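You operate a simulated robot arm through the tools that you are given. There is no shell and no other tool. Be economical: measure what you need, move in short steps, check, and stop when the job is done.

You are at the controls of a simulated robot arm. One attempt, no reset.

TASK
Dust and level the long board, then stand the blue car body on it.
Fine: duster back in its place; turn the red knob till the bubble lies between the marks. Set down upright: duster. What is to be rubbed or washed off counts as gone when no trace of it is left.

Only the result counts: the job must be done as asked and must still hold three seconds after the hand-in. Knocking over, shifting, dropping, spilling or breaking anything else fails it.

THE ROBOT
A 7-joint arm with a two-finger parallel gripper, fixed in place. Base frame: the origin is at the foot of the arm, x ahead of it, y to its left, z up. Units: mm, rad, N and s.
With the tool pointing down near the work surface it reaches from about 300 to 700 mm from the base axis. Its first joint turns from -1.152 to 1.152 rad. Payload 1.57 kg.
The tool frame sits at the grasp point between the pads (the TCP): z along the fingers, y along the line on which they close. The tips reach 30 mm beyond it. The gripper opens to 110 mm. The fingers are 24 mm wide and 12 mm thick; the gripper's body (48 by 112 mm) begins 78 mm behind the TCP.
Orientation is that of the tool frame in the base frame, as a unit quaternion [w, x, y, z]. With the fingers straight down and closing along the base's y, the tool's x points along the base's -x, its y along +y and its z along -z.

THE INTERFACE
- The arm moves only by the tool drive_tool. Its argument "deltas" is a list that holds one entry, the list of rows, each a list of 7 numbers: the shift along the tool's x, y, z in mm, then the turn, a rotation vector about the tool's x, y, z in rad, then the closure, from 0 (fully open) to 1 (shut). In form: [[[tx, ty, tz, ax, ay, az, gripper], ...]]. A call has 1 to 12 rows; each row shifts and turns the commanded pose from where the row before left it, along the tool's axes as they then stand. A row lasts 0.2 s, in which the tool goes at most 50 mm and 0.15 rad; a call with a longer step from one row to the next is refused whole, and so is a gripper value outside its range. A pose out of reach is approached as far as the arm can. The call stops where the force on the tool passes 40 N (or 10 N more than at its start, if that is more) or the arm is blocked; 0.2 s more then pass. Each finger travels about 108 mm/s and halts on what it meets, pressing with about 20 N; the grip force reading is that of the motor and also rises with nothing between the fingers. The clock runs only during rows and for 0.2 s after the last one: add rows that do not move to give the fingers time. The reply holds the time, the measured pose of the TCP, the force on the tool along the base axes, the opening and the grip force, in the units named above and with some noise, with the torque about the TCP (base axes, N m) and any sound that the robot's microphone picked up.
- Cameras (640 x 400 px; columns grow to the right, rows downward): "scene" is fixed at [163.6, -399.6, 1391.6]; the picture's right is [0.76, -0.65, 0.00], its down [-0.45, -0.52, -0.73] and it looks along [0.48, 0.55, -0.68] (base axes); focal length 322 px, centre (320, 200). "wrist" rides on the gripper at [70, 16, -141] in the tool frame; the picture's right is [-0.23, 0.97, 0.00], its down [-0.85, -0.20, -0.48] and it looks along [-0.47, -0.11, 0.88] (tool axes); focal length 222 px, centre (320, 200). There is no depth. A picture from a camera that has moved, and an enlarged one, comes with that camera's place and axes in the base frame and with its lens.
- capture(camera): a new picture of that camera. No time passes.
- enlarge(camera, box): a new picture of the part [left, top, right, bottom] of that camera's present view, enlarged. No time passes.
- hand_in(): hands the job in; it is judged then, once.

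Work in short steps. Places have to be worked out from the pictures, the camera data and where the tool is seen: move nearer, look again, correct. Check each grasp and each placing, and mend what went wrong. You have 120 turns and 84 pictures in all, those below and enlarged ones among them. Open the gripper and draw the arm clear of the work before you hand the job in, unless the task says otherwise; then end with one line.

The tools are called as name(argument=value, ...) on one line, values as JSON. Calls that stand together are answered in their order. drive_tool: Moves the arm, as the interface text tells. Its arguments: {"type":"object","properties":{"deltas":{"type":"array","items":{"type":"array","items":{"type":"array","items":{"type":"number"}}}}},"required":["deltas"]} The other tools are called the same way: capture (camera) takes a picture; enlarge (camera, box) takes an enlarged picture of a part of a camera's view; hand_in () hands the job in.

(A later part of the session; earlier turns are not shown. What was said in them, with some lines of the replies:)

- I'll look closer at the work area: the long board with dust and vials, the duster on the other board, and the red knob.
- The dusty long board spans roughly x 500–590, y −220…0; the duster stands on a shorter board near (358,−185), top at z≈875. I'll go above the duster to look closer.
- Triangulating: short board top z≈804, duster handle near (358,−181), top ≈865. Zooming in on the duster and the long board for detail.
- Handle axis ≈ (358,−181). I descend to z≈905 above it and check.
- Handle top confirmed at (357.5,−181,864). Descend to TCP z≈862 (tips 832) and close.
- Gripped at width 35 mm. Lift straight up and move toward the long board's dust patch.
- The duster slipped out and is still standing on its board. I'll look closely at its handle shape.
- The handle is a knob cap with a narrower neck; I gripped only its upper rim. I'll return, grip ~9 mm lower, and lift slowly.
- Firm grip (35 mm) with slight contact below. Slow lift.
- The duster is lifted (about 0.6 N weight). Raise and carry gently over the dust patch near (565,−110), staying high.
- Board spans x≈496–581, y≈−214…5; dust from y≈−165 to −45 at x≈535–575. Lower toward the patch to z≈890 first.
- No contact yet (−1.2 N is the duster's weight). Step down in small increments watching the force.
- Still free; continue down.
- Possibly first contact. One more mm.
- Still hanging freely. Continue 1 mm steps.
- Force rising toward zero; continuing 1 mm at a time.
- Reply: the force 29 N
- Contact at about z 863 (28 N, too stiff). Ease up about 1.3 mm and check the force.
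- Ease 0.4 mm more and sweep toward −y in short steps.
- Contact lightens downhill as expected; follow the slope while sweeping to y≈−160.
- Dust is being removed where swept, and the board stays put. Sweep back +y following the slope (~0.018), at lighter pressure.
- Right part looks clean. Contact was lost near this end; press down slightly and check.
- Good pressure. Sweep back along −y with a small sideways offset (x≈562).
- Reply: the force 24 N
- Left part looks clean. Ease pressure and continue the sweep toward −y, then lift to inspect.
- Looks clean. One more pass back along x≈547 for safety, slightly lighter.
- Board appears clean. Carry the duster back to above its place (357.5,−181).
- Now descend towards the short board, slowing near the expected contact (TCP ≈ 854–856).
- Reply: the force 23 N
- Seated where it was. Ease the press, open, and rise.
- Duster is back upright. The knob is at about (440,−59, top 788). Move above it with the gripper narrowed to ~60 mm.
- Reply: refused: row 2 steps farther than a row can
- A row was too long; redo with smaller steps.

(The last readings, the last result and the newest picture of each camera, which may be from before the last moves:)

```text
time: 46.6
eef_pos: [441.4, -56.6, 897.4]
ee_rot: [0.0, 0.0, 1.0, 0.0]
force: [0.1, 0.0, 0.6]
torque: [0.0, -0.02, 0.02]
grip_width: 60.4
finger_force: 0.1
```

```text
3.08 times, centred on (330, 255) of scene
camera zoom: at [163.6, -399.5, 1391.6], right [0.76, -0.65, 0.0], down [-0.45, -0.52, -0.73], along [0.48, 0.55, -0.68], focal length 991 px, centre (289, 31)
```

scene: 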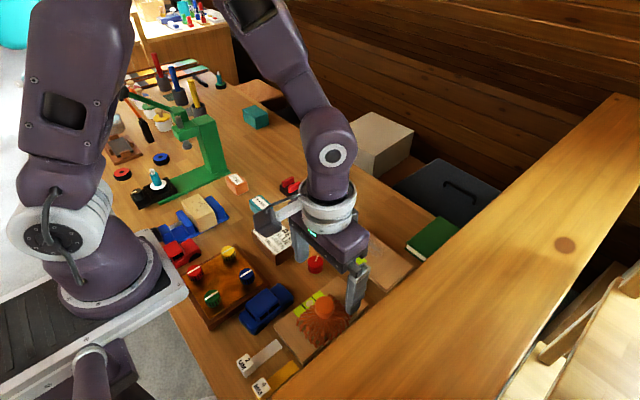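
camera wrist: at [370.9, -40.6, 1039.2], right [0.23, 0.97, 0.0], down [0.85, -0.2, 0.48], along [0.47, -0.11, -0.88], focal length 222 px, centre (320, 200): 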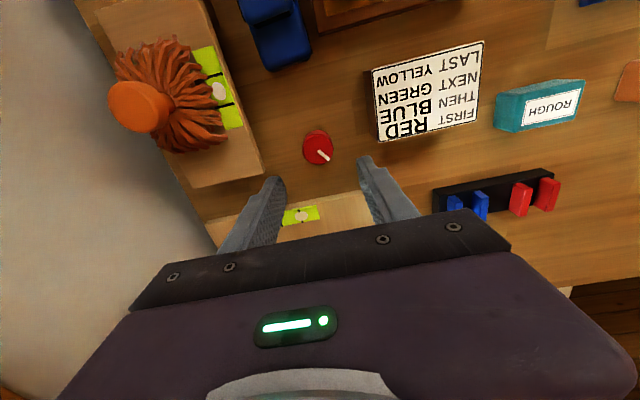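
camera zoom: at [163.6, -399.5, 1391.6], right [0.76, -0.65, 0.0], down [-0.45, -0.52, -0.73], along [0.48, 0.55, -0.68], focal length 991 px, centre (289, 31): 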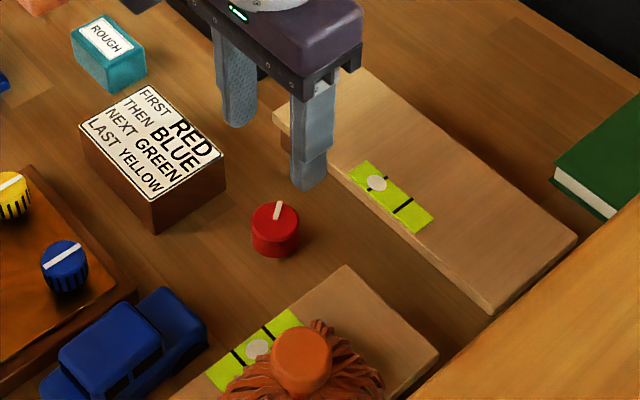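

Bubble sits at the left mark. Knob axis ≈ (438,−58.5). Descend to grip height in stages.

drive_tool(deltas=[[[3, -2, 30, 0, 0, 0, 0.45], [0, 0, 30, 0, 0, 0, 0.45], [0, 0, 20, 0, 0, 0, 0.45], [0, 0, 0, 0, 0, 0, 0.45]]])

capture(camera="wrist")

enlarge(camera="scene", box=[270, 210, 390, 310])

```text
time: 47.6
eef_pos: [437.1, -59.9, 816.5]
ee_rot: [0.0, -0.001, 1.0, 0.0]
force: [0.6, -0.6, 0.1]
torque: [0.0, 0.01, -0.02]
grip_width: 60.7
finger_force: 0.1
```

```text
46 pictures are left
camera wrist: at [367.0, -42.8, 958.3], right [0.23, 0.97, 0.0], down [0.85, -0.2, 0.48], along [0.47, -0.11, -0.88], focal length 222 px, centre (320, 200)
```

wrist: 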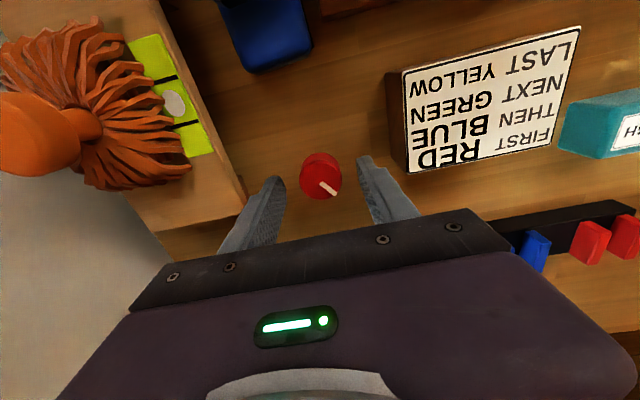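

```text
4.00 times, centred on (330, 260) of scene
camera zoom: at [163.6, -399.6, 1391.6], right [0.76, -0.65, 0.0], down [-0.45, -0.52, -0.73], along [0.48, 0.55, -0.68], focal length 1289 px, centre (280, -40)
```

zoom: 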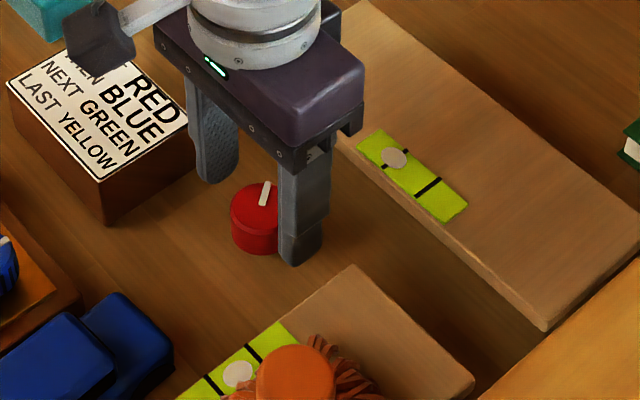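

Fingers straddle the knob nicely. Lower 17 mm more and grip.

drive_tool(deltas=[[[0, 1, 12, 0, 0, 0, 0.45], [0, 0, 5, 0, 0, 0, 0.45], [0, 0, 0, 0, 0, 0, 0.6], [0, 0, 0, 0, 0, 0, 1], [0, 0, 0, 0, 0, 0, 1]]])

enlarge(camera="scene", box=[270, 210, 390, 310])

```text
time: 48.8
eef_pos: [436.9, -59.2, 799.5]
ee_rot: [0.0, 0.001, 1.0, -0.001]
force: [1.8, -14.3, -10.2]
torque: [0.11, -0.42, -0.02]
grip_width: 35.5
finger_force: 42.6
```

```text
4.00 times, centred on (330, 260) of scene
camera zoom: at [163.8, -399.9, 1391.5], right [0.76, -0.65, 0.0], down [-0.45, -0.52, -0.73], along [0.48, 0.55, -0.68], focal length 1289 px, centre (280, -40)
```

zoom: 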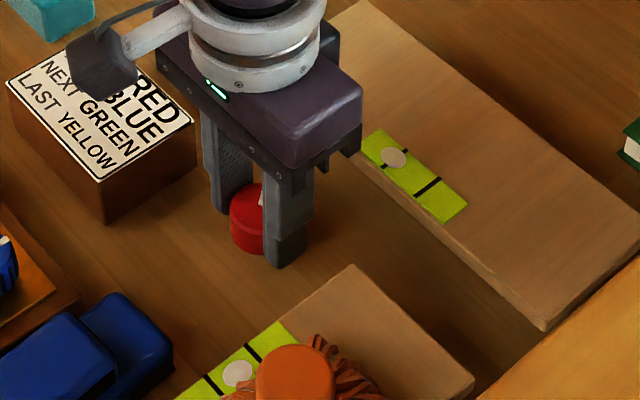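

Gripped with 14 N side load toward −y; shift 1 mm to −y, then turn a trial +0.3 rad about the tool axis.

drive_tool(deltas=[[[0, -1, 0.3, 0, 0, 0, 1], [0, 0, 0, 0, 0, 0.1, 1], [0, 0, 0, 0, 0, 0.1, 1], [0, 0, 0, 0, 0, 0.1, 1], [0, 0, 0, 0, 0, 0, 1], [0, 0, 0, 0, 0, 0, 1]]])

enlarge(camera="scene", box=[310, 200, 400, 280])

```text
time: 50.2
eef_pos: [437.8, -58.6, 800.1]
ee_rot: [0.002, 0.15, 0.989, 0.001]
force: [4.5, 10.3, 11.2]
torque: [-0.14, -0.11, 0.02]
grip_width: 35.3
finger_force: 42.6
```

```text
5.00 times, centred on (355, 240) of scene
camera zoom: at [163.6, -399.3, 1391.7], right [0.76, -0.65, 0.0], down [-0.45, -0.52, -0.73], along [0.48, 0.55, -0.68], focal length 1611 px, centre (145, 0)
```

zoom: 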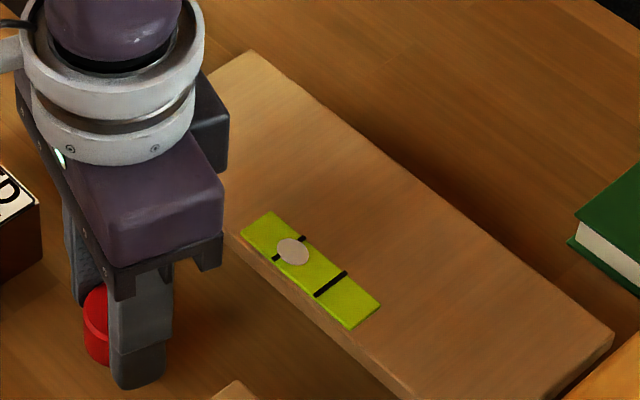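

The bubble crept slightly toward the middle — right direction. Continue turning another 0.6 rad.

drive_tool(deltas=[[[0, 0, 0, 0, 0, 0.12, 1], [0, 0, 0, 0, 0, 0.12, 1], [0, 0, 0, 0, 0, 0.12, 1], [0, 0, 0, 0, 0, 0.12, 1], [0, 0, 0, 0, 0, 0.12, 1], [0, 0, 0, 0, 0, 0, 1], [0, 0, 0, 0, 0, 0, 1]]])

enlarge(camera="scene", box=[290, 200, 400, 290])

```text
time: 51.8
eef_pos: [438.6, -58.3, 800.5]
ee_rot: [0.0, 0.434, 0.901, 0.001]
force: [18.2, 31.2, 7.4]
torque: [0.6, 0.09, 0.11]
grip_width: 35.4
finger_force: 42.3
```

```text
4.44 times, centred on (345, 245) of scene
camera zoom: at [163.9, -398.9, 1391.8], right [0.76, -0.65, 0.0], down [-0.45, -0.52, -0.73], along [0.48, 0.55, -0.68], focal length 1432 px, centre (209, 0)
```

zoom: 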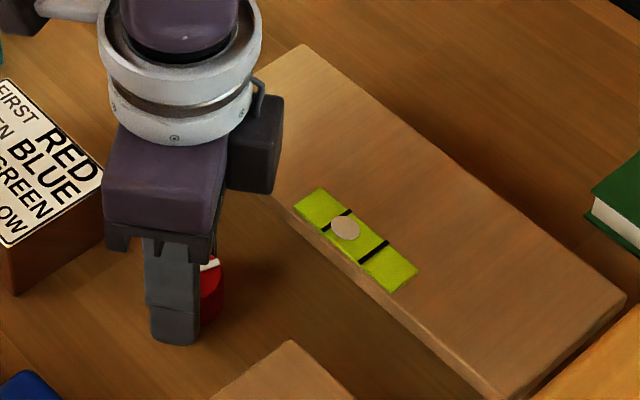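

Bubble is now past the left mark, moving inward. Recentre 1.3 mm along the grip axis and turn 0.5 rad more.

drive_tool(deltas=[[[0, 1.3, 0, 0, 0, 0, 1], [0, 0, 0, 0, 0, 0.12, 1], [0, 0, 0, 0, 0, 0.12, 1], [0, 0, 0, 0, 0, 0.12, 1], [0, 0, 0, 0, 0, 0.12, 1], [0, 0, 0, 0, 0, 0, 1], [0, 0, 0, 0, 0, 0, 1]]])

enlarge(camera="scene", box=[290, 200, 400, 290])

```text
time: 53.4
eef_pos: [439.7, -57.5, 801.3]
ee_rot: [-0.001, 0.637, 0.771, 0.001]
force: [19.3, 28.7, 9.7]
torque: [0.95, 0.09, 0.04]
grip_width: 35.4
finger_force: 42.7
```

```text
4.44 times, centred on (345, 245) of scene
camera zoom: at [163.9, -399.0, 1391.8], right [0.76, -0.65, 0.0], down [-0.45, -0.52, -0.73], along [0.48, 0.55, -0.68], focal length 1432 px, centre (209, 0)
```

zoom: 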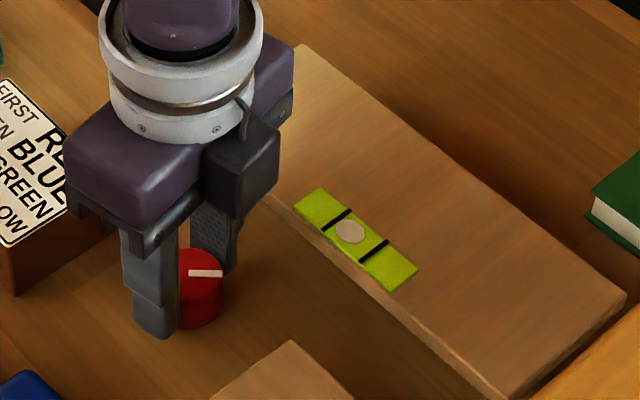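

Bubble nearly centred (≈36% between marks). Recentre a bit and turn ~0.45 rad more.

drive_tool(deltas=[[[0.9, 0.9, 0, 0, 0, 0, 1], [0, 0, 0, 0, 0, 0.11, 1], [0, 0, 0, 0, 0, 0.11, 1], [0, 0, 0, 0, 0, 0.11, 1], [0, 0, 0, 0, 0, 0.11, 1], [0, 0, 0, 0, 0, 0, 1], [0, 0, 0, 0, 0, 0, 1]]])

enlarge(camera="scene", box=[290, 200, 400, 290])

```text
time: 55.0
eef_pos: [438.8, -57.8, 800.1]
ee_rot: [0.0, 0.789, 0.614, 0.001]
force: [24.7, 20.3, 14.5]
torque: [0.48, -0.18, 0.02]
grip_width: 35.4
finger_force: 42.7
```

```text
4.44 times, centred on (345, 245) of scene
camera zoom: at [164.0, -399.1, 1391.7], right [0.76, -0.65, 0.0], down [-0.45, -0.52, -0.73], along [0.48, 0.55, -0.68], focal length 1432 px, centre (209, 0)
```

zoom: 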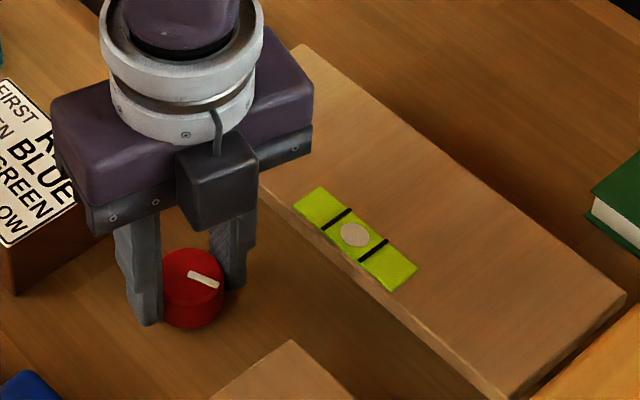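

Bubble looks centred. Release the knob and rise, then verify with a closer look.

drive_tool(deltas=[[[0, 0, 0, 0, 0, 0, 0.8], [0, 0, 0, 0, 0, 0, 0.55], [0, 0, 0, 0, 0, 0, 0.45], [0, 0, -15, 0, 0, 0, 0.45], [0, 0, -40, 0, 0, 0, 0.45], [0, 0, -45, 0, 0, 0, 0.45], [0, 0, 0, 0, 0, 0, 0.45]]])

enlarge(camera="scene", box=[325, 225, 385, 270])

capture(camera="wrist")

```text
time: 56.6
eef_pos: [438.2, -58.9, 899.7]
ee_rot: [0.0, 0.789, 0.614, 0.0]
force: [0.4, 0.3, 0.3]
torque: [-0.02, 0.01, -0.06]
grip_width: 60.5
finger_force: 0.1
```

```text
8.89 times, centred on (355, 248) of scene
camera zoom: at [163.6, -399.6, 1391.6], right [0.76, -0.65, 0.0], down [-0.45, -0.52, -0.73], along [0.48, 0.55, -0.68], focal length 2864 px, centre (9, -222)
```

zoom: 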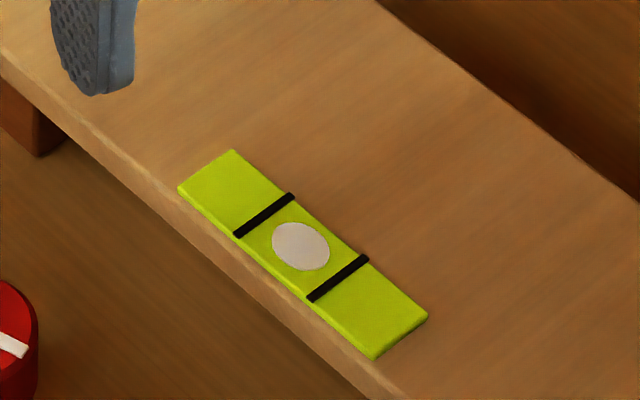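

```text
38 pictures are left
camera wrist: at [471.0, 6.2, 1041.3], right [0.89, -0.46, 0.0], down [-0.4, -0.78, 0.48], along [-0.22, -0.42, -0.88], focal length 222 px, centre (320, 200)
```

wrist: 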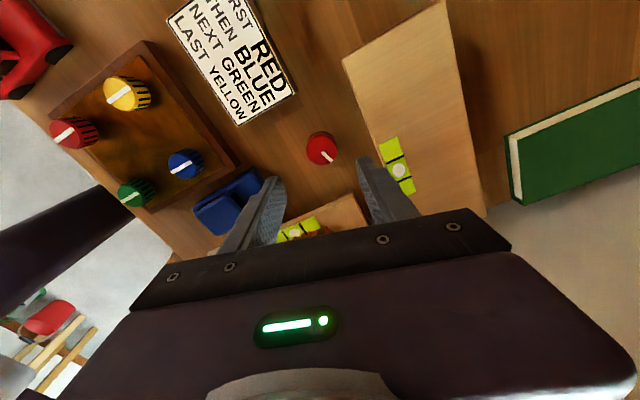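

Bubble is well centred and the board is clean. Rotate the tool back to its original heading.

drive_tool(deltas=[[[0, 0, -20, 0, 0, -0.15, 0.3], [0, 0, -10, 0, 0, -0.15, 0.2], [0, 0, -10, 0, 0, -0.15, 0], [0, 0, -10, 0, 0, -0.15, 0], [0, 0, 0, 0, 0, -0.15, 0], [0, 0, 0, 0, 0, -0.15, 0], [0, 0, 0, 0, 0, -0.15, 0], [0, 0, 0, 0, 0, -0.15, 0], [0, 0, 0, 0, 0, -0.15, 0], [0, 0, 0, 0, 0, -0.15, 0], [0, 0, 0, 0, 0, -0.15, 0], [0, 0, 0, 0, 0, -0.15, 0]]])

drive_tool(deltas=[[[30, -5, 0, 0, 0, -0.02, 0], [35, -5, 0, 0, 0, 0, 0], [35, -5, 0, 0, 0, 0, 0], [30, -5, 0, 0, 0, 0, 0], [0, 0, 0, 0, 0, 0, 0]]])

capture(camera="wrist")

enlarge(camera="scene", box=[220, 250, 320, 350])

```text
time: 59.2
eef_pos: [439.1, -58.6, 948.7]
ee_rot: [0.0, 0.01, 1.0, 0.0]
force: [-0.3, 0.1, 0.5]
torque: [0.01, -0.02, 0.03]
grip_width: 110.2
finger_force: 0.1
```

```text
time: 60.4
eef_pos: [309.8, -77.3, 949.9]
ee_rot: [0.0, 0.0, 1.0, 0.0]
force: [0.3, -0.6, 0.3]
torque: [-0.02, 0.01, -0.01]
grip_width: 109.9
finger_force: 0.0
```

```text
37 pictures are left
camera wrist: at [238.4, -60.1, 1091.4], right [0.23, 0.97, 0.0], down [0.85, -0.2, 0.48], along [0.47, -0.11, -0.88], focal length 222 px, centre (320, 200)
```

wrist: 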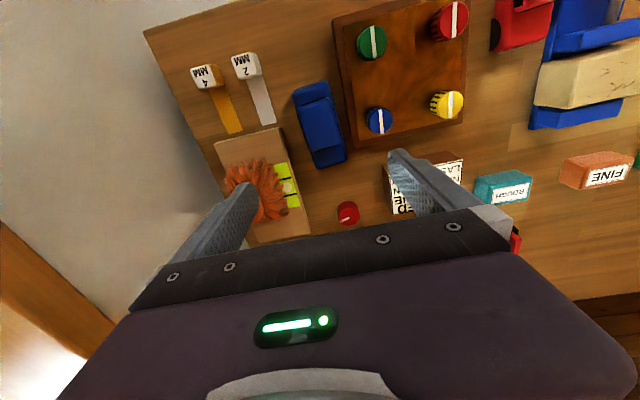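

```text
4.00 times, centred on (270, 300) of scene
camera zoom: at [163.6, -399.6, 1391.6], right [0.76, -0.65, 0.0], down [-0.45, -0.52, -0.73], along [0.48, 0.55, -0.68], focal length 1289 px, centre (520, -200)
```

zoom: 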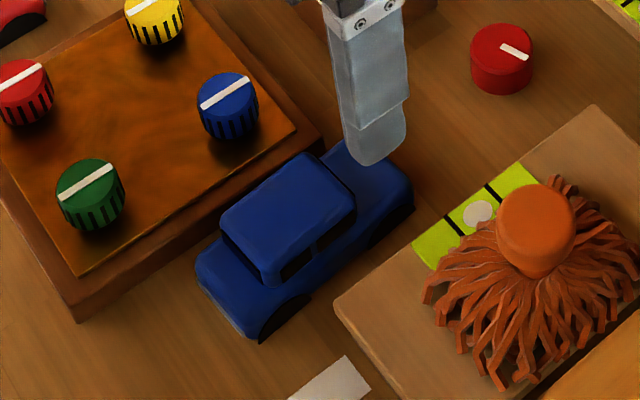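

Car is in view; enlarge for cabin geometry.

enlarge(camera="wrist", box=[260, 60, 380, 190])

```text
3.08 times, centred on (320, 125) of wrist
camera zoom: at [238.4, -60.1, 1091.4], right [0.23, 0.97, 0.0], down [0.85, -0.2, 0.48], along [0.47, -0.11, -0.88], focal length 684 px, centre (320, 431)
```

zoom: 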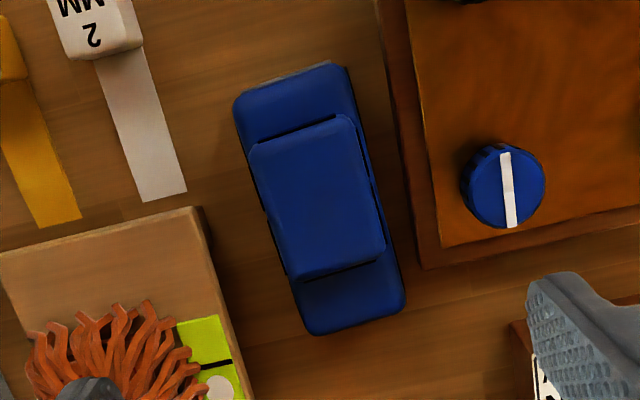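

Car roof ≈ z 800, centre ≈ (297,−72), yaw ≈ +0.07 rad, width ≈ 45, with a narrow gap (~14 mm) to the knob panel. Align, narrow the fingers to ~54 mm and come down partway to check.

drive_tool(deltas=[[[13, 4, 20, 0, 0, 0, 0.3], [0, 0, 30, 0, 0, -0.072, 0.51], [0, 0, 30, 0, 0, 0, 0.51], [0, 0, 20, 0, 0, 0, 0.51], [0, 0, 0, 0, 0, 0, 0.51]]])

enlarge(camera="wrist", box=[180, 0, 480, 240])

enlarge(camera="scene", box=[220, 250, 320, 350])

```text
time: 61.6
eef_pos: [295.9, -74.7, 851.4]
ee_rot: [0.0, -0.035, 0.999, 0.0]
force: [-1.4, -0.8, -0.1]
torque: [0.02, 0.01, 0.0]
grip_width: 53.7
finger_force: 0.0
```

```text
1.67 times, centred on (330, 120) of wrist
camera zoom: at [224.5, -61.4, 991.6], right [0.16, 0.99, 0.0], down [0.87, -0.14, 0.48], along [0.47, -0.08, -0.88], focal length 370 px, centre (303, 333)
```

zoom: 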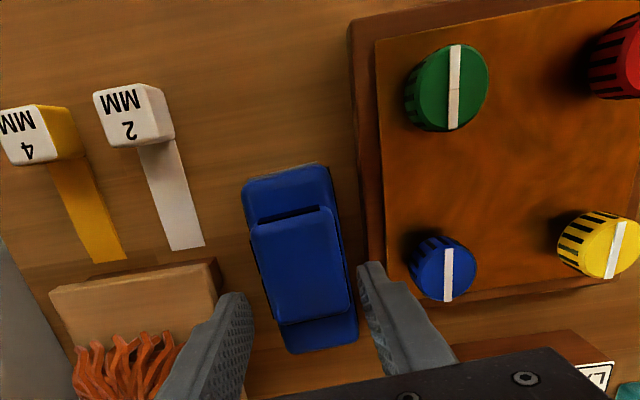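

```text
4.00 times, centred on (270, 300) of scene
camera zoom: at [163.6, -399.6, 1391.6], right [0.76, -0.65, 0.0], down [-0.45, -0.52, -0.73], along [0.48, 0.55, -0.68], focal length 1289 px, centre (520, -200)
```

zoom: 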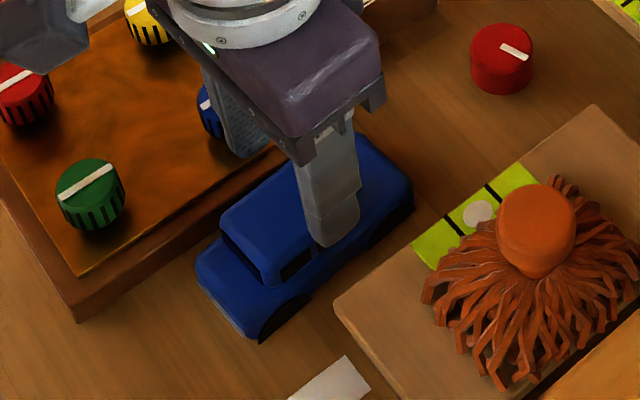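

Aligned over the cabin; centre ≈ (292,−72). Descend to TCP ≈ 809 (tips ≈ 779), watching force.

drive_tool(deltas=[[[2, 0.7, 20, 0, 0, 0, 0.51], [0, 0, 12, 0, 0, 0, 0.51], [0, 0, 6, 0, 0, 0, 0.51], [0, 0, 4, 0, 0, 0, 0.51], [0, 0, 0, 0, 0, 0, 0.51]]])

enlarge(camera="wrist", box=[180, 0, 480, 240])

enlarge(camera="scene", box=[220, 250, 320, 350])

```text
time: 62.6
eef_pos: [293.8, -72.2, 810.5]
ee_rot: [0.001, -0.036, 0.999, 0.001]
force: [-1.5, -2.0, 10.5]
torque: [0.36, 0.19, 0.05]
grip_width: 52.6
finger_force: 0.1
stopped in row 5: the force on the tool passed its limit at 65 N (the readings are from after the stop); the commanded pose is now the measured one
```

```text
1.67 times, centred on (330, 120) of wrist
camera zoom: at [222.9, -59.6, 951.1], right [0.16, 0.99, 0.0], down [0.87, -0.14, 0.48], along [0.47, -0.07, -0.88], focal length 370 px, centre (303, 333)
```

zoom: 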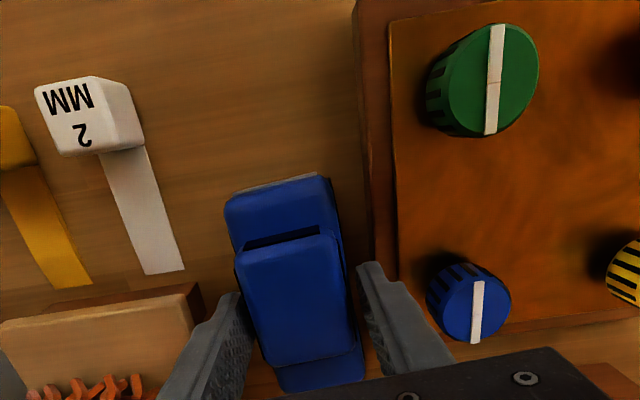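

```text
4.00 times, centred on (270, 300) of scene
camera zoom: at [163.5, -399.6, 1391.6], right [0.76, -0.65, 0.0], down [-0.45, -0.52, -0.73], along [0.48, 0.55, -0.68], focal length 1289 px, centre (520, -200)
```

zoom: 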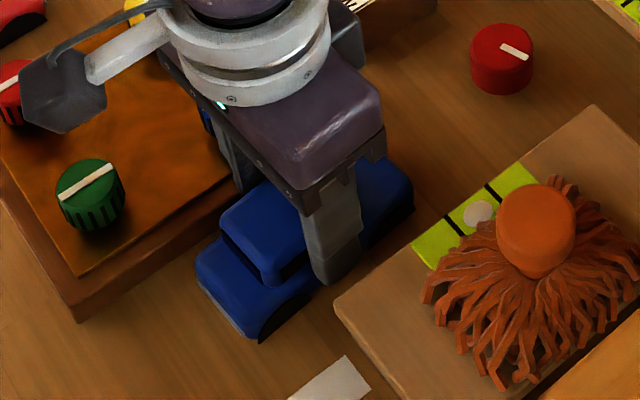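

A finger touched the knob panel's rim (top ≈ 780). Nothing moved visibly. Raise 2.5 mm, then close on the cabin at this height.

drive_tool(deltas=[[[0, 0, -2.5, 0, 0, 0, 0.51], [0, 0, 0, 0, 0, 0, 0.6], [0, 0, 0, 0, 0, 0, 0.7], [0, 0, 0, 0, 0, 0, 1], [0, 0, 0, 0, 0, 0, 1]]])

enlarge(camera="scene", box=[220, 250, 320, 350])

enlarge(camera="wrist", box=[220, 60, 420, 240])

```text
time: 63.8
eef_pos: [294.6, -71.9, 812.7]
ee_rot: [0.001, -0.036, 0.999, 0.001]
force: [-0.4, 0.2, 0.2]
torque: [-0.01, 0.02, -0.05]
grip_width: 49.5
finger_force: 19.9
```

```text
4.00 times, centred on (270, 300) of scene
camera zoom: at [163.6, -399.6, 1391.6], right [0.76, -0.65, 0.0], down [-0.45, -0.52, -0.73], along [0.48, 0.55, -0.68], focal length 1289 px, centre (520, -200)
```

zoom: 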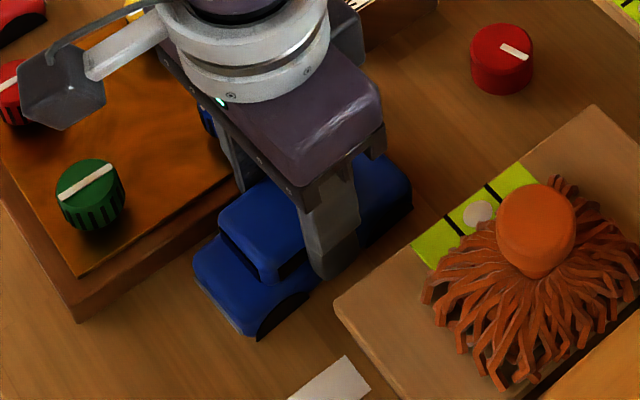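

```text
2.22 times, centred on (320, 150) of wrist
camera zoom: at [223.1, -59.6, 953.5], right [0.16, 0.99, 0.0], down [0.87, -0.14, 0.48], along [0.47, -0.07, -0.88], focal length 494 px, centre (320, 311)
```

zoom: 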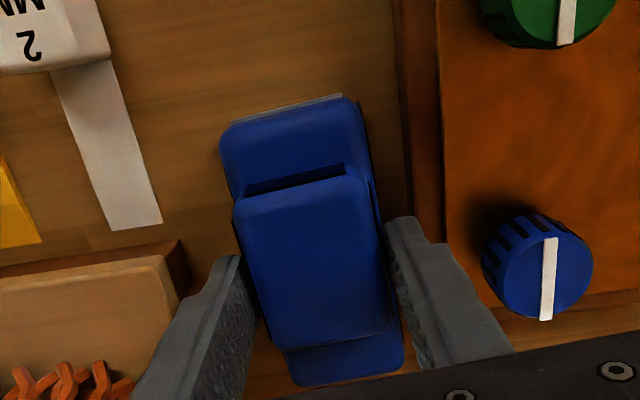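

Gripped at 49.5 mm. Try a slow 6 mm lift and check it holds level.

drive_tool(deltas=[[[0, 0, -2, 0, 0, 0, 1], [0, 0, -2, 0, 0, 0, 1], [0, 0, -4, 0, 0, 0, 1], [0, 0, 0, 0, 0, 0, 1]]])

enlarge(camera="scene", box=[220, 250, 320, 350])

```text
time: 64.8
eef_pos: [295.6, -71.3, 820.2]
ee_rot: [0.001, -0.036, 0.999, 0.0]
force: [0.1, 0.3, -1.0]
torque: [0.0, 0.01, -0.01]
grip_width: 49.5
finger_force: 19.7
```

```text
4.00 times, centred on (270, 300) of scene
camera zoom: at [163.6, -399.6, 1391.6], right [0.76, -0.65, 0.0], down [-0.45, -0.52, -0.73], along [0.48, 0.55, -0.68], focal length 1289 px, centre (520, -200)
```

zoom: 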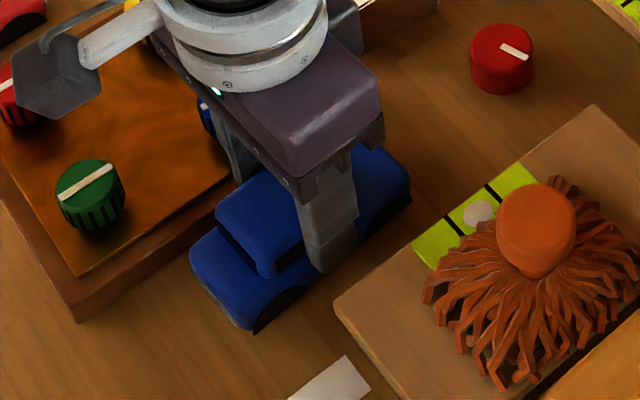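

The car lifted level (~1 N). Raise it high, carry above the long board, keeping speed moderate.

drive_tool(deltas=[[[0, 0, -10, 0, 0, 0, 1], [0, 0, -20, 0, 0, 0, 1], [0, 0, -30, 0, 0, 0, 1], [0, 0, -30, 0, 0, 0, 1], [-15, -3, -20, 0, 0, 0, 1], [-25, -5, -10, 0, 0, 0, 1], [-30, -6, 0, 0, 0, 0, 1], [-30, -6, 0, 0, 0, 0, 1], [-30, -6, 0, 0, 0, 0, 1], [-30, -6, 0, 0, 0, 0, 1], [-25, -6, 0, 0, 0, 0, 1], [0, 0, 0, 0, 0, 0, 1]]])

drive_tool(deltas=[[[-25, -5, 0, 0, 0, 0, 1], [-25, -5, 0, 0, 0, 0, 1], [-15, -3, 0, 0, 0, 0, 1], [-4.4, -1.4, 0, 0, 0, 0, 1], [0, 0, 0, 0, 0, 0.1, 1], [0, 0, 0, 0, 0, 0.13, 1], [0, 0, 0, 0, 0, 0.13, 1], [0, 0, 0, 0, 0, 0.13, 1], [0, 0, 0, 0, 0, 0.13, 1], [0, 0, 0, 0, 0, 0.13, 1], [0, 0, 0, 0, 0, 0.1, 1], [0, 0, 0, 0, 0, 0, 1]]])

capture(camera="scene")

```text
time: 67.4
eef_pos: [482.9, -96.9, 939.7]
ee_rot: [0.001, -0.036, 0.999, 0.001]
force: [-0.2, -0.6, -1.5]
torque: [0.03, 0.01, -0.03]
grip_width: 49.3
finger_force: 20.1
```

```text
time: 70.0
eef_pos: [551.9, -105.5, 940.8]
ee_rot: [0.0, 0.38, 0.925, 0.001]
force: [0.1, 0.7, -1.4]
torque: [0.01, 0.0, -0.02]
grip_width: 49.6
finger_force: 20.5
```

```text
27 pictures are left
```

scene: 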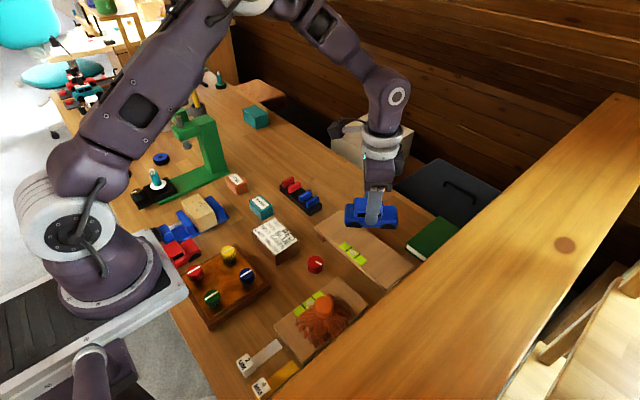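

Still held level. Finish the turn so the car lies along the board, and start lowering.

drive_tool(deltas=[[[0, 0, 0, 0, 0, 0.126, 1], [0, 0, 0, 0, 0, 0.13, 1], [0, 0, 0, 0, 0, 0.13, 1], [0, 0, 0, 0, 0, 0.13, 1], [0, 0, 0, 0, 0, 0.13, 1], [0, 0, 0, 0, 0, 0.13, 1], [0, 0, 15, 0, 0, 0, 1], [0, 0, 20, 0, 0, 0, 1], [0, 0, 15, 0, 0, 0, 1], [0, 0, 0, 0, 0, 0, 1]]])

enlarge(camera="scene", box=[300, 170, 440, 300])

capture(camera="wrist")

```text
time: 72.2
eef_pos: [552.8, -106.4, 890.4]
ee_rot: [0.0, 0.702, 0.712, 0.001]
force: [-0.2, 0.4, -0.7]
torque: [-0.03, 0.02, 0.03]
grip_width: 49.5
finger_force: 20.3
```

```text
3.08 times, centred on (370, 235) of scene
camera zoom: at [163.6, -399.6, 1391.6], right [0.76, -0.65, 0.0], down [-0.45, -0.52, -0.73], along [0.48, 0.55, -0.68], focal length 991 px, centre (166, 92)
```

zoom: 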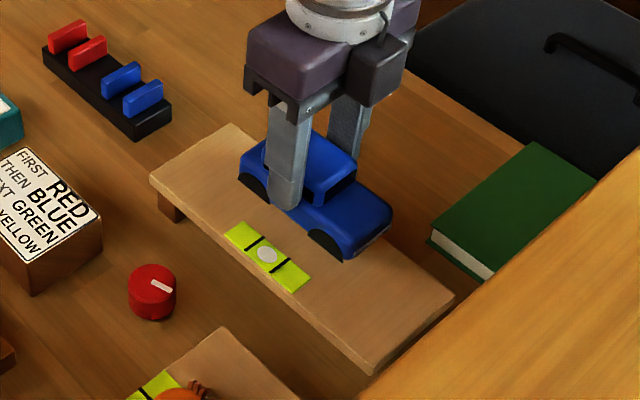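

```text
25 pictures are left
camera wrist: at [566.2, -35.3, 1031.7], right [0.98, -0.21, 0.0], down [-0.19, -0.86, 0.48], along [-0.1, -0.47, -0.88], focal length 222 px, centre (320, 200)
```

wrist: 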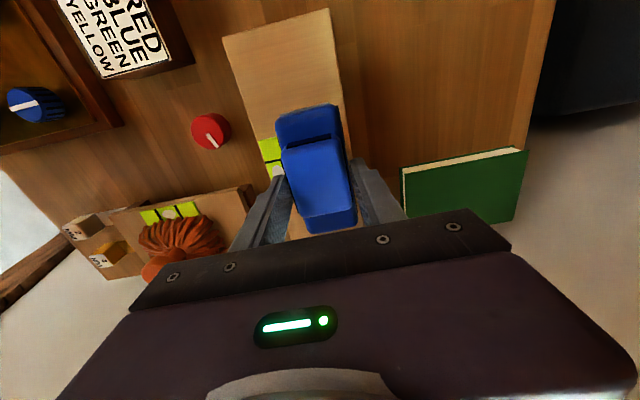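

Car is aligned along the board, beside the vial. Lower gently with force checks.

drive_tool(deltas=[[[0, 0, 6, 0, 0, 0, 1], [0, 0, 5, 0, 0, 0, 1], [0, 0, 3, 0, 0, 0, 1], [0, 0, 2, 0, 0, 0, 1], [0, 0, 0, 0, 0, 0, 1]]])

enlarge(camera="scene", box=[310, 180, 420, 280])

```text
time: 73.4
eef_pos: [552.9, -106.5, 875.2]
ee_rot: [0.0, 0.702, 0.713, 0.002]
force: [0.3, -0.1, -0.7]
torque: [0.01, 0.04, 0.0]
grip_width: 49.4
finger_force: 19.7
```

```text
4.00 times, centred on (365, 230) of scene
camera zoom: at [163.6, -399.6, 1391.6], right [0.76, -0.65, 0.0], down [-0.45, -0.52, -0.73], along [0.48, 0.55, -0.68], focal length 1289 px, centre (140, 80)
```

zoom: 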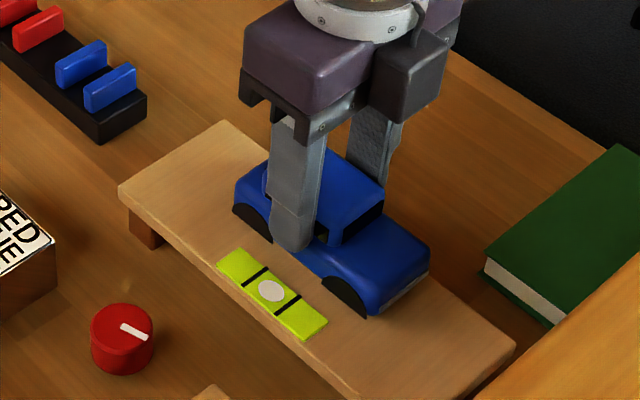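

drive_tool(deltas=[[[0, 0, 1.5, 0, 0, 0, 1], [0, 0, 1.5, 0, 0, 0, 1], [0, 0, 1.5, 0, 0, 0, 1], [0, 0, 1, 0, 0, 0, 1], [0, 0, 0, 0, 0, 0, 1]]])

```text
time: 74.6
eef_pos: [551.7, -104.6, 868.0]
ee_rot: [0.0, 0.701, 0.713, 0.002]
force: [-0.3, 0.6, -2.3]
torque: [-0.02, 0.02, 0.02]
grip_width: 49.3
finger_force: 20.0
```

drive_tool(deltas=[[[0, 0, 1, 0, 0, 0, 1], [0, 0, 1, 0, 0, 0, 1], [0, 0, 1, 0, 0, 0, 1], [0, 0, 0, 0, 0, 0, 1]]])

enlarge(camera="scene", box=[310, 180, 420, 280])

```text
time: 75.6
eef_pos: [552.1, -106.4, 866.8]
ee_rot: [0.0, 0.701, 0.713, 0.001]
force: [-0.8, 1.6, 2.9]
torque: [-0.19, 0.2, -0.09]
grip_width: 49.4
finger_force: 20.1
```

```text
4.00 times, centred on (365, 230) of scene
camera zoom: at [163.5, -399.5, 1391.7], right [0.76, -0.65, 0.0], down [-0.45, -0.52, -0.73], along [0.48, 0.55, -0.68], focal length 1289 px, centre (140, 80)
```

zoom: 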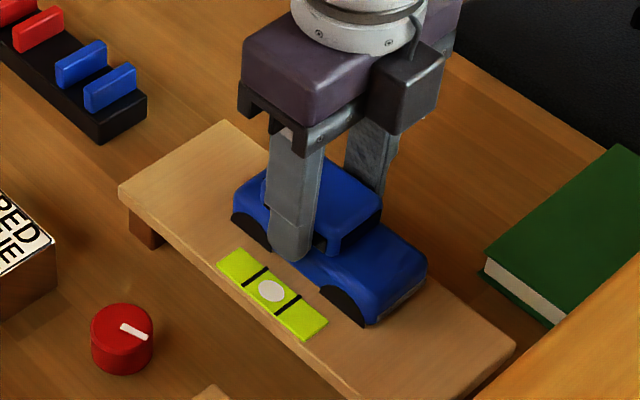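

Contact has begun. Lower 0.5 mm more, then open gently.

drive_tool(deltas=[[[0, 0, 0.5, 0, 0, 0, 1], [0, 0, 0, 0, 0, 0, 1]]])

```text
time: 76.2
eef_pos: [552.7, -105.6, 865.3]
ee_rot: [0.001, 0.702, 0.712, 0.0]
force: [-1.5, 1.9, 7.5]
torque: [-0.44, 0.13, -0.1]
grip_width: 49.5
finger_force: 20.3
```

Seated at ~8 N. Open and retreat straight up.

drive_tool(deltas=[[[0, 0, 0, 0, 0, 0, 0.52], [0, 0, 0, 0, 0, 0, 0.4], [0, 0, 0, 0, 0, 0, 0.35], [0, 0, -10, 0, 0, 0, 0.35], [0, 0, -30, 0, 0, 0, 0.35], [0, 0, -40, 0, 0, 0, 0.35], [0, 0, -40, 0, 0, 0, 0.35], [0, 0, 0, 0, 0, 0, 0.35]]])

enlarge(camera="scene", box=[310, 190, 420, 290])

capture(camera="wrist")

```text
time: 78.0
eef_pos: [552.5, -104.5, 984.9]
ee_rot: [0.0, 0.702, 0.712, 0.001]
force: [0.1, -0.5, 0.7]
torque: [-0.01, 0.01, 0.0]
grip_width: 71.6
finger_force: 0.1
```

```text
4.00 times, centred on (365, 240) of scene
camera zoom: at [163.6, -399.6, 1391.6], right [0.76, -0.65, 0.0], down [-0.45, -0.52, -0.73], along [0.48, 0.55, -0.68], focal length 1289 px, centre (140, 40)
```

zoom: 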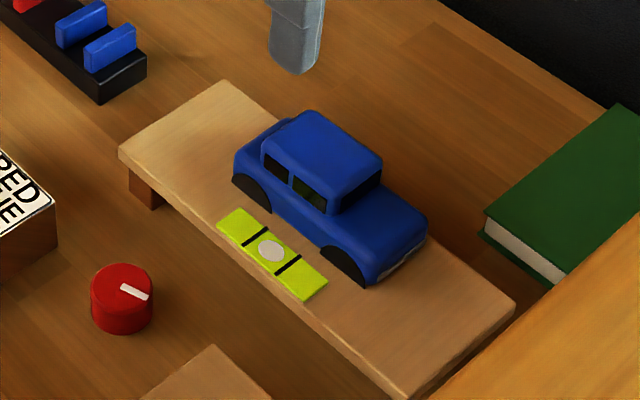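

```text
21 pictures are left
camera wrist: at [566.5, -34.9, 1127.5], right [0.98, -0.21, 0.0], down [-0.19, -0.86, 0.48], along [-0.1, -0.47, -0.88], focal length 222 px, centre (320, 200)
```

wrist: 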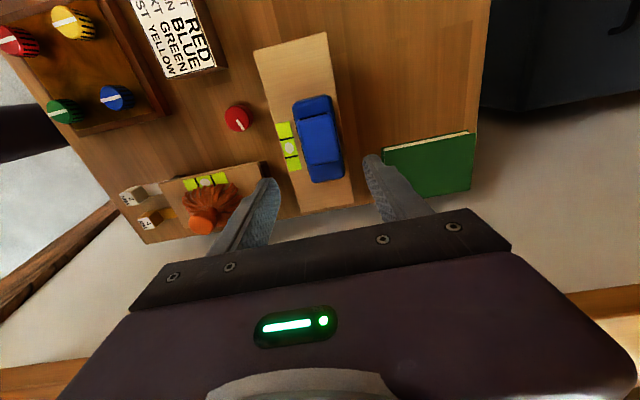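

The car stands upright on the board, bubble still centred. Open fully, draw the arm clear, and do a final check.

drive_tool(deltas=[[[0, 0, -40, 0, 0, 0, 0.1], [0, 0, -40, 0, 0, 0, 0], [40, 0, -10, 0, 0, 0, 0], [40, 0, 0, 0, 0, 0, 0], [40, 0, 0, 0, 0, 0, 0], [0, 0, 0, 0, 0, 0, 0]]])

capture(camera="scene")

enlarge(camera="scene", box=[310, 190, 420, 290])

enlarge(camera="scene", box=[170, 230, 370, 390])

```text
time: 79.4
eef_pos: [550.9, 13.3, 1075.2]
ee_rot: [0.001, 0.702, 0.713, 0.0]
force: [-0.4, 0.1, 0.4]
torque: [0.04, 0.01, 0.01]
grip_width: 110.2
finger_force: 0.0
```

```text
20 pictures are left
```

scene: 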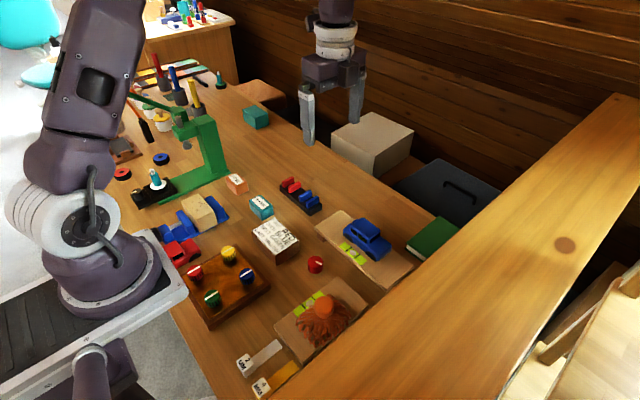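

```text
4.00 times, centred on (365, 240) of scene
camera zoom: at [163.6, -399.5, 1391.6], right [0.76, -0.65, 0.0], down [-0.45, -0.52, -0.73], along [0.48, 0.55, -0.68], focal length 1289 px, centre (140, 40)
```

zoom: 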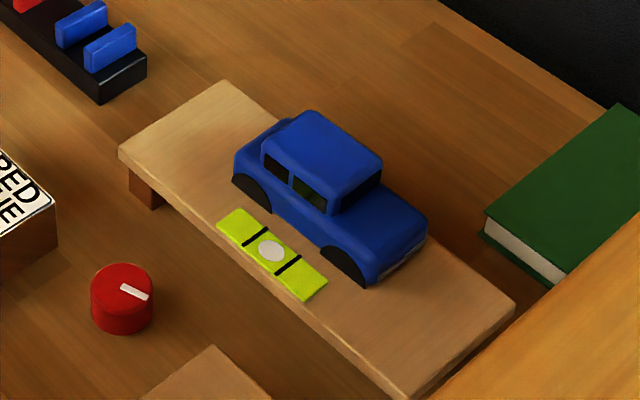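

```text
2.50 times, centred on (270, 310) of scene
camera zoom: at [163.6, -399.5, 1391.6], right [0.76, -0.65, 0.0], down [-0.45, -0.52, -0.73], along [0.48, 0.55, -0.68], focal length 806 px, centre (445, -75)
```

zoom: 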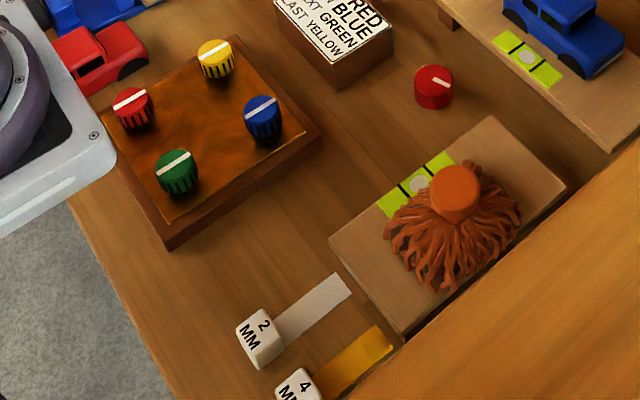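

The board is clean and level with the car standing on it, the duster is upright in its place, and the other objects look undisturbed. Handing in.

hand_in()

```text
The job is handed in.
```

I dusted the long board, turned the red knob until the bubble sat between the marks, put the duster back upright in its place and stood the blue car body on the board; the job is handed in.
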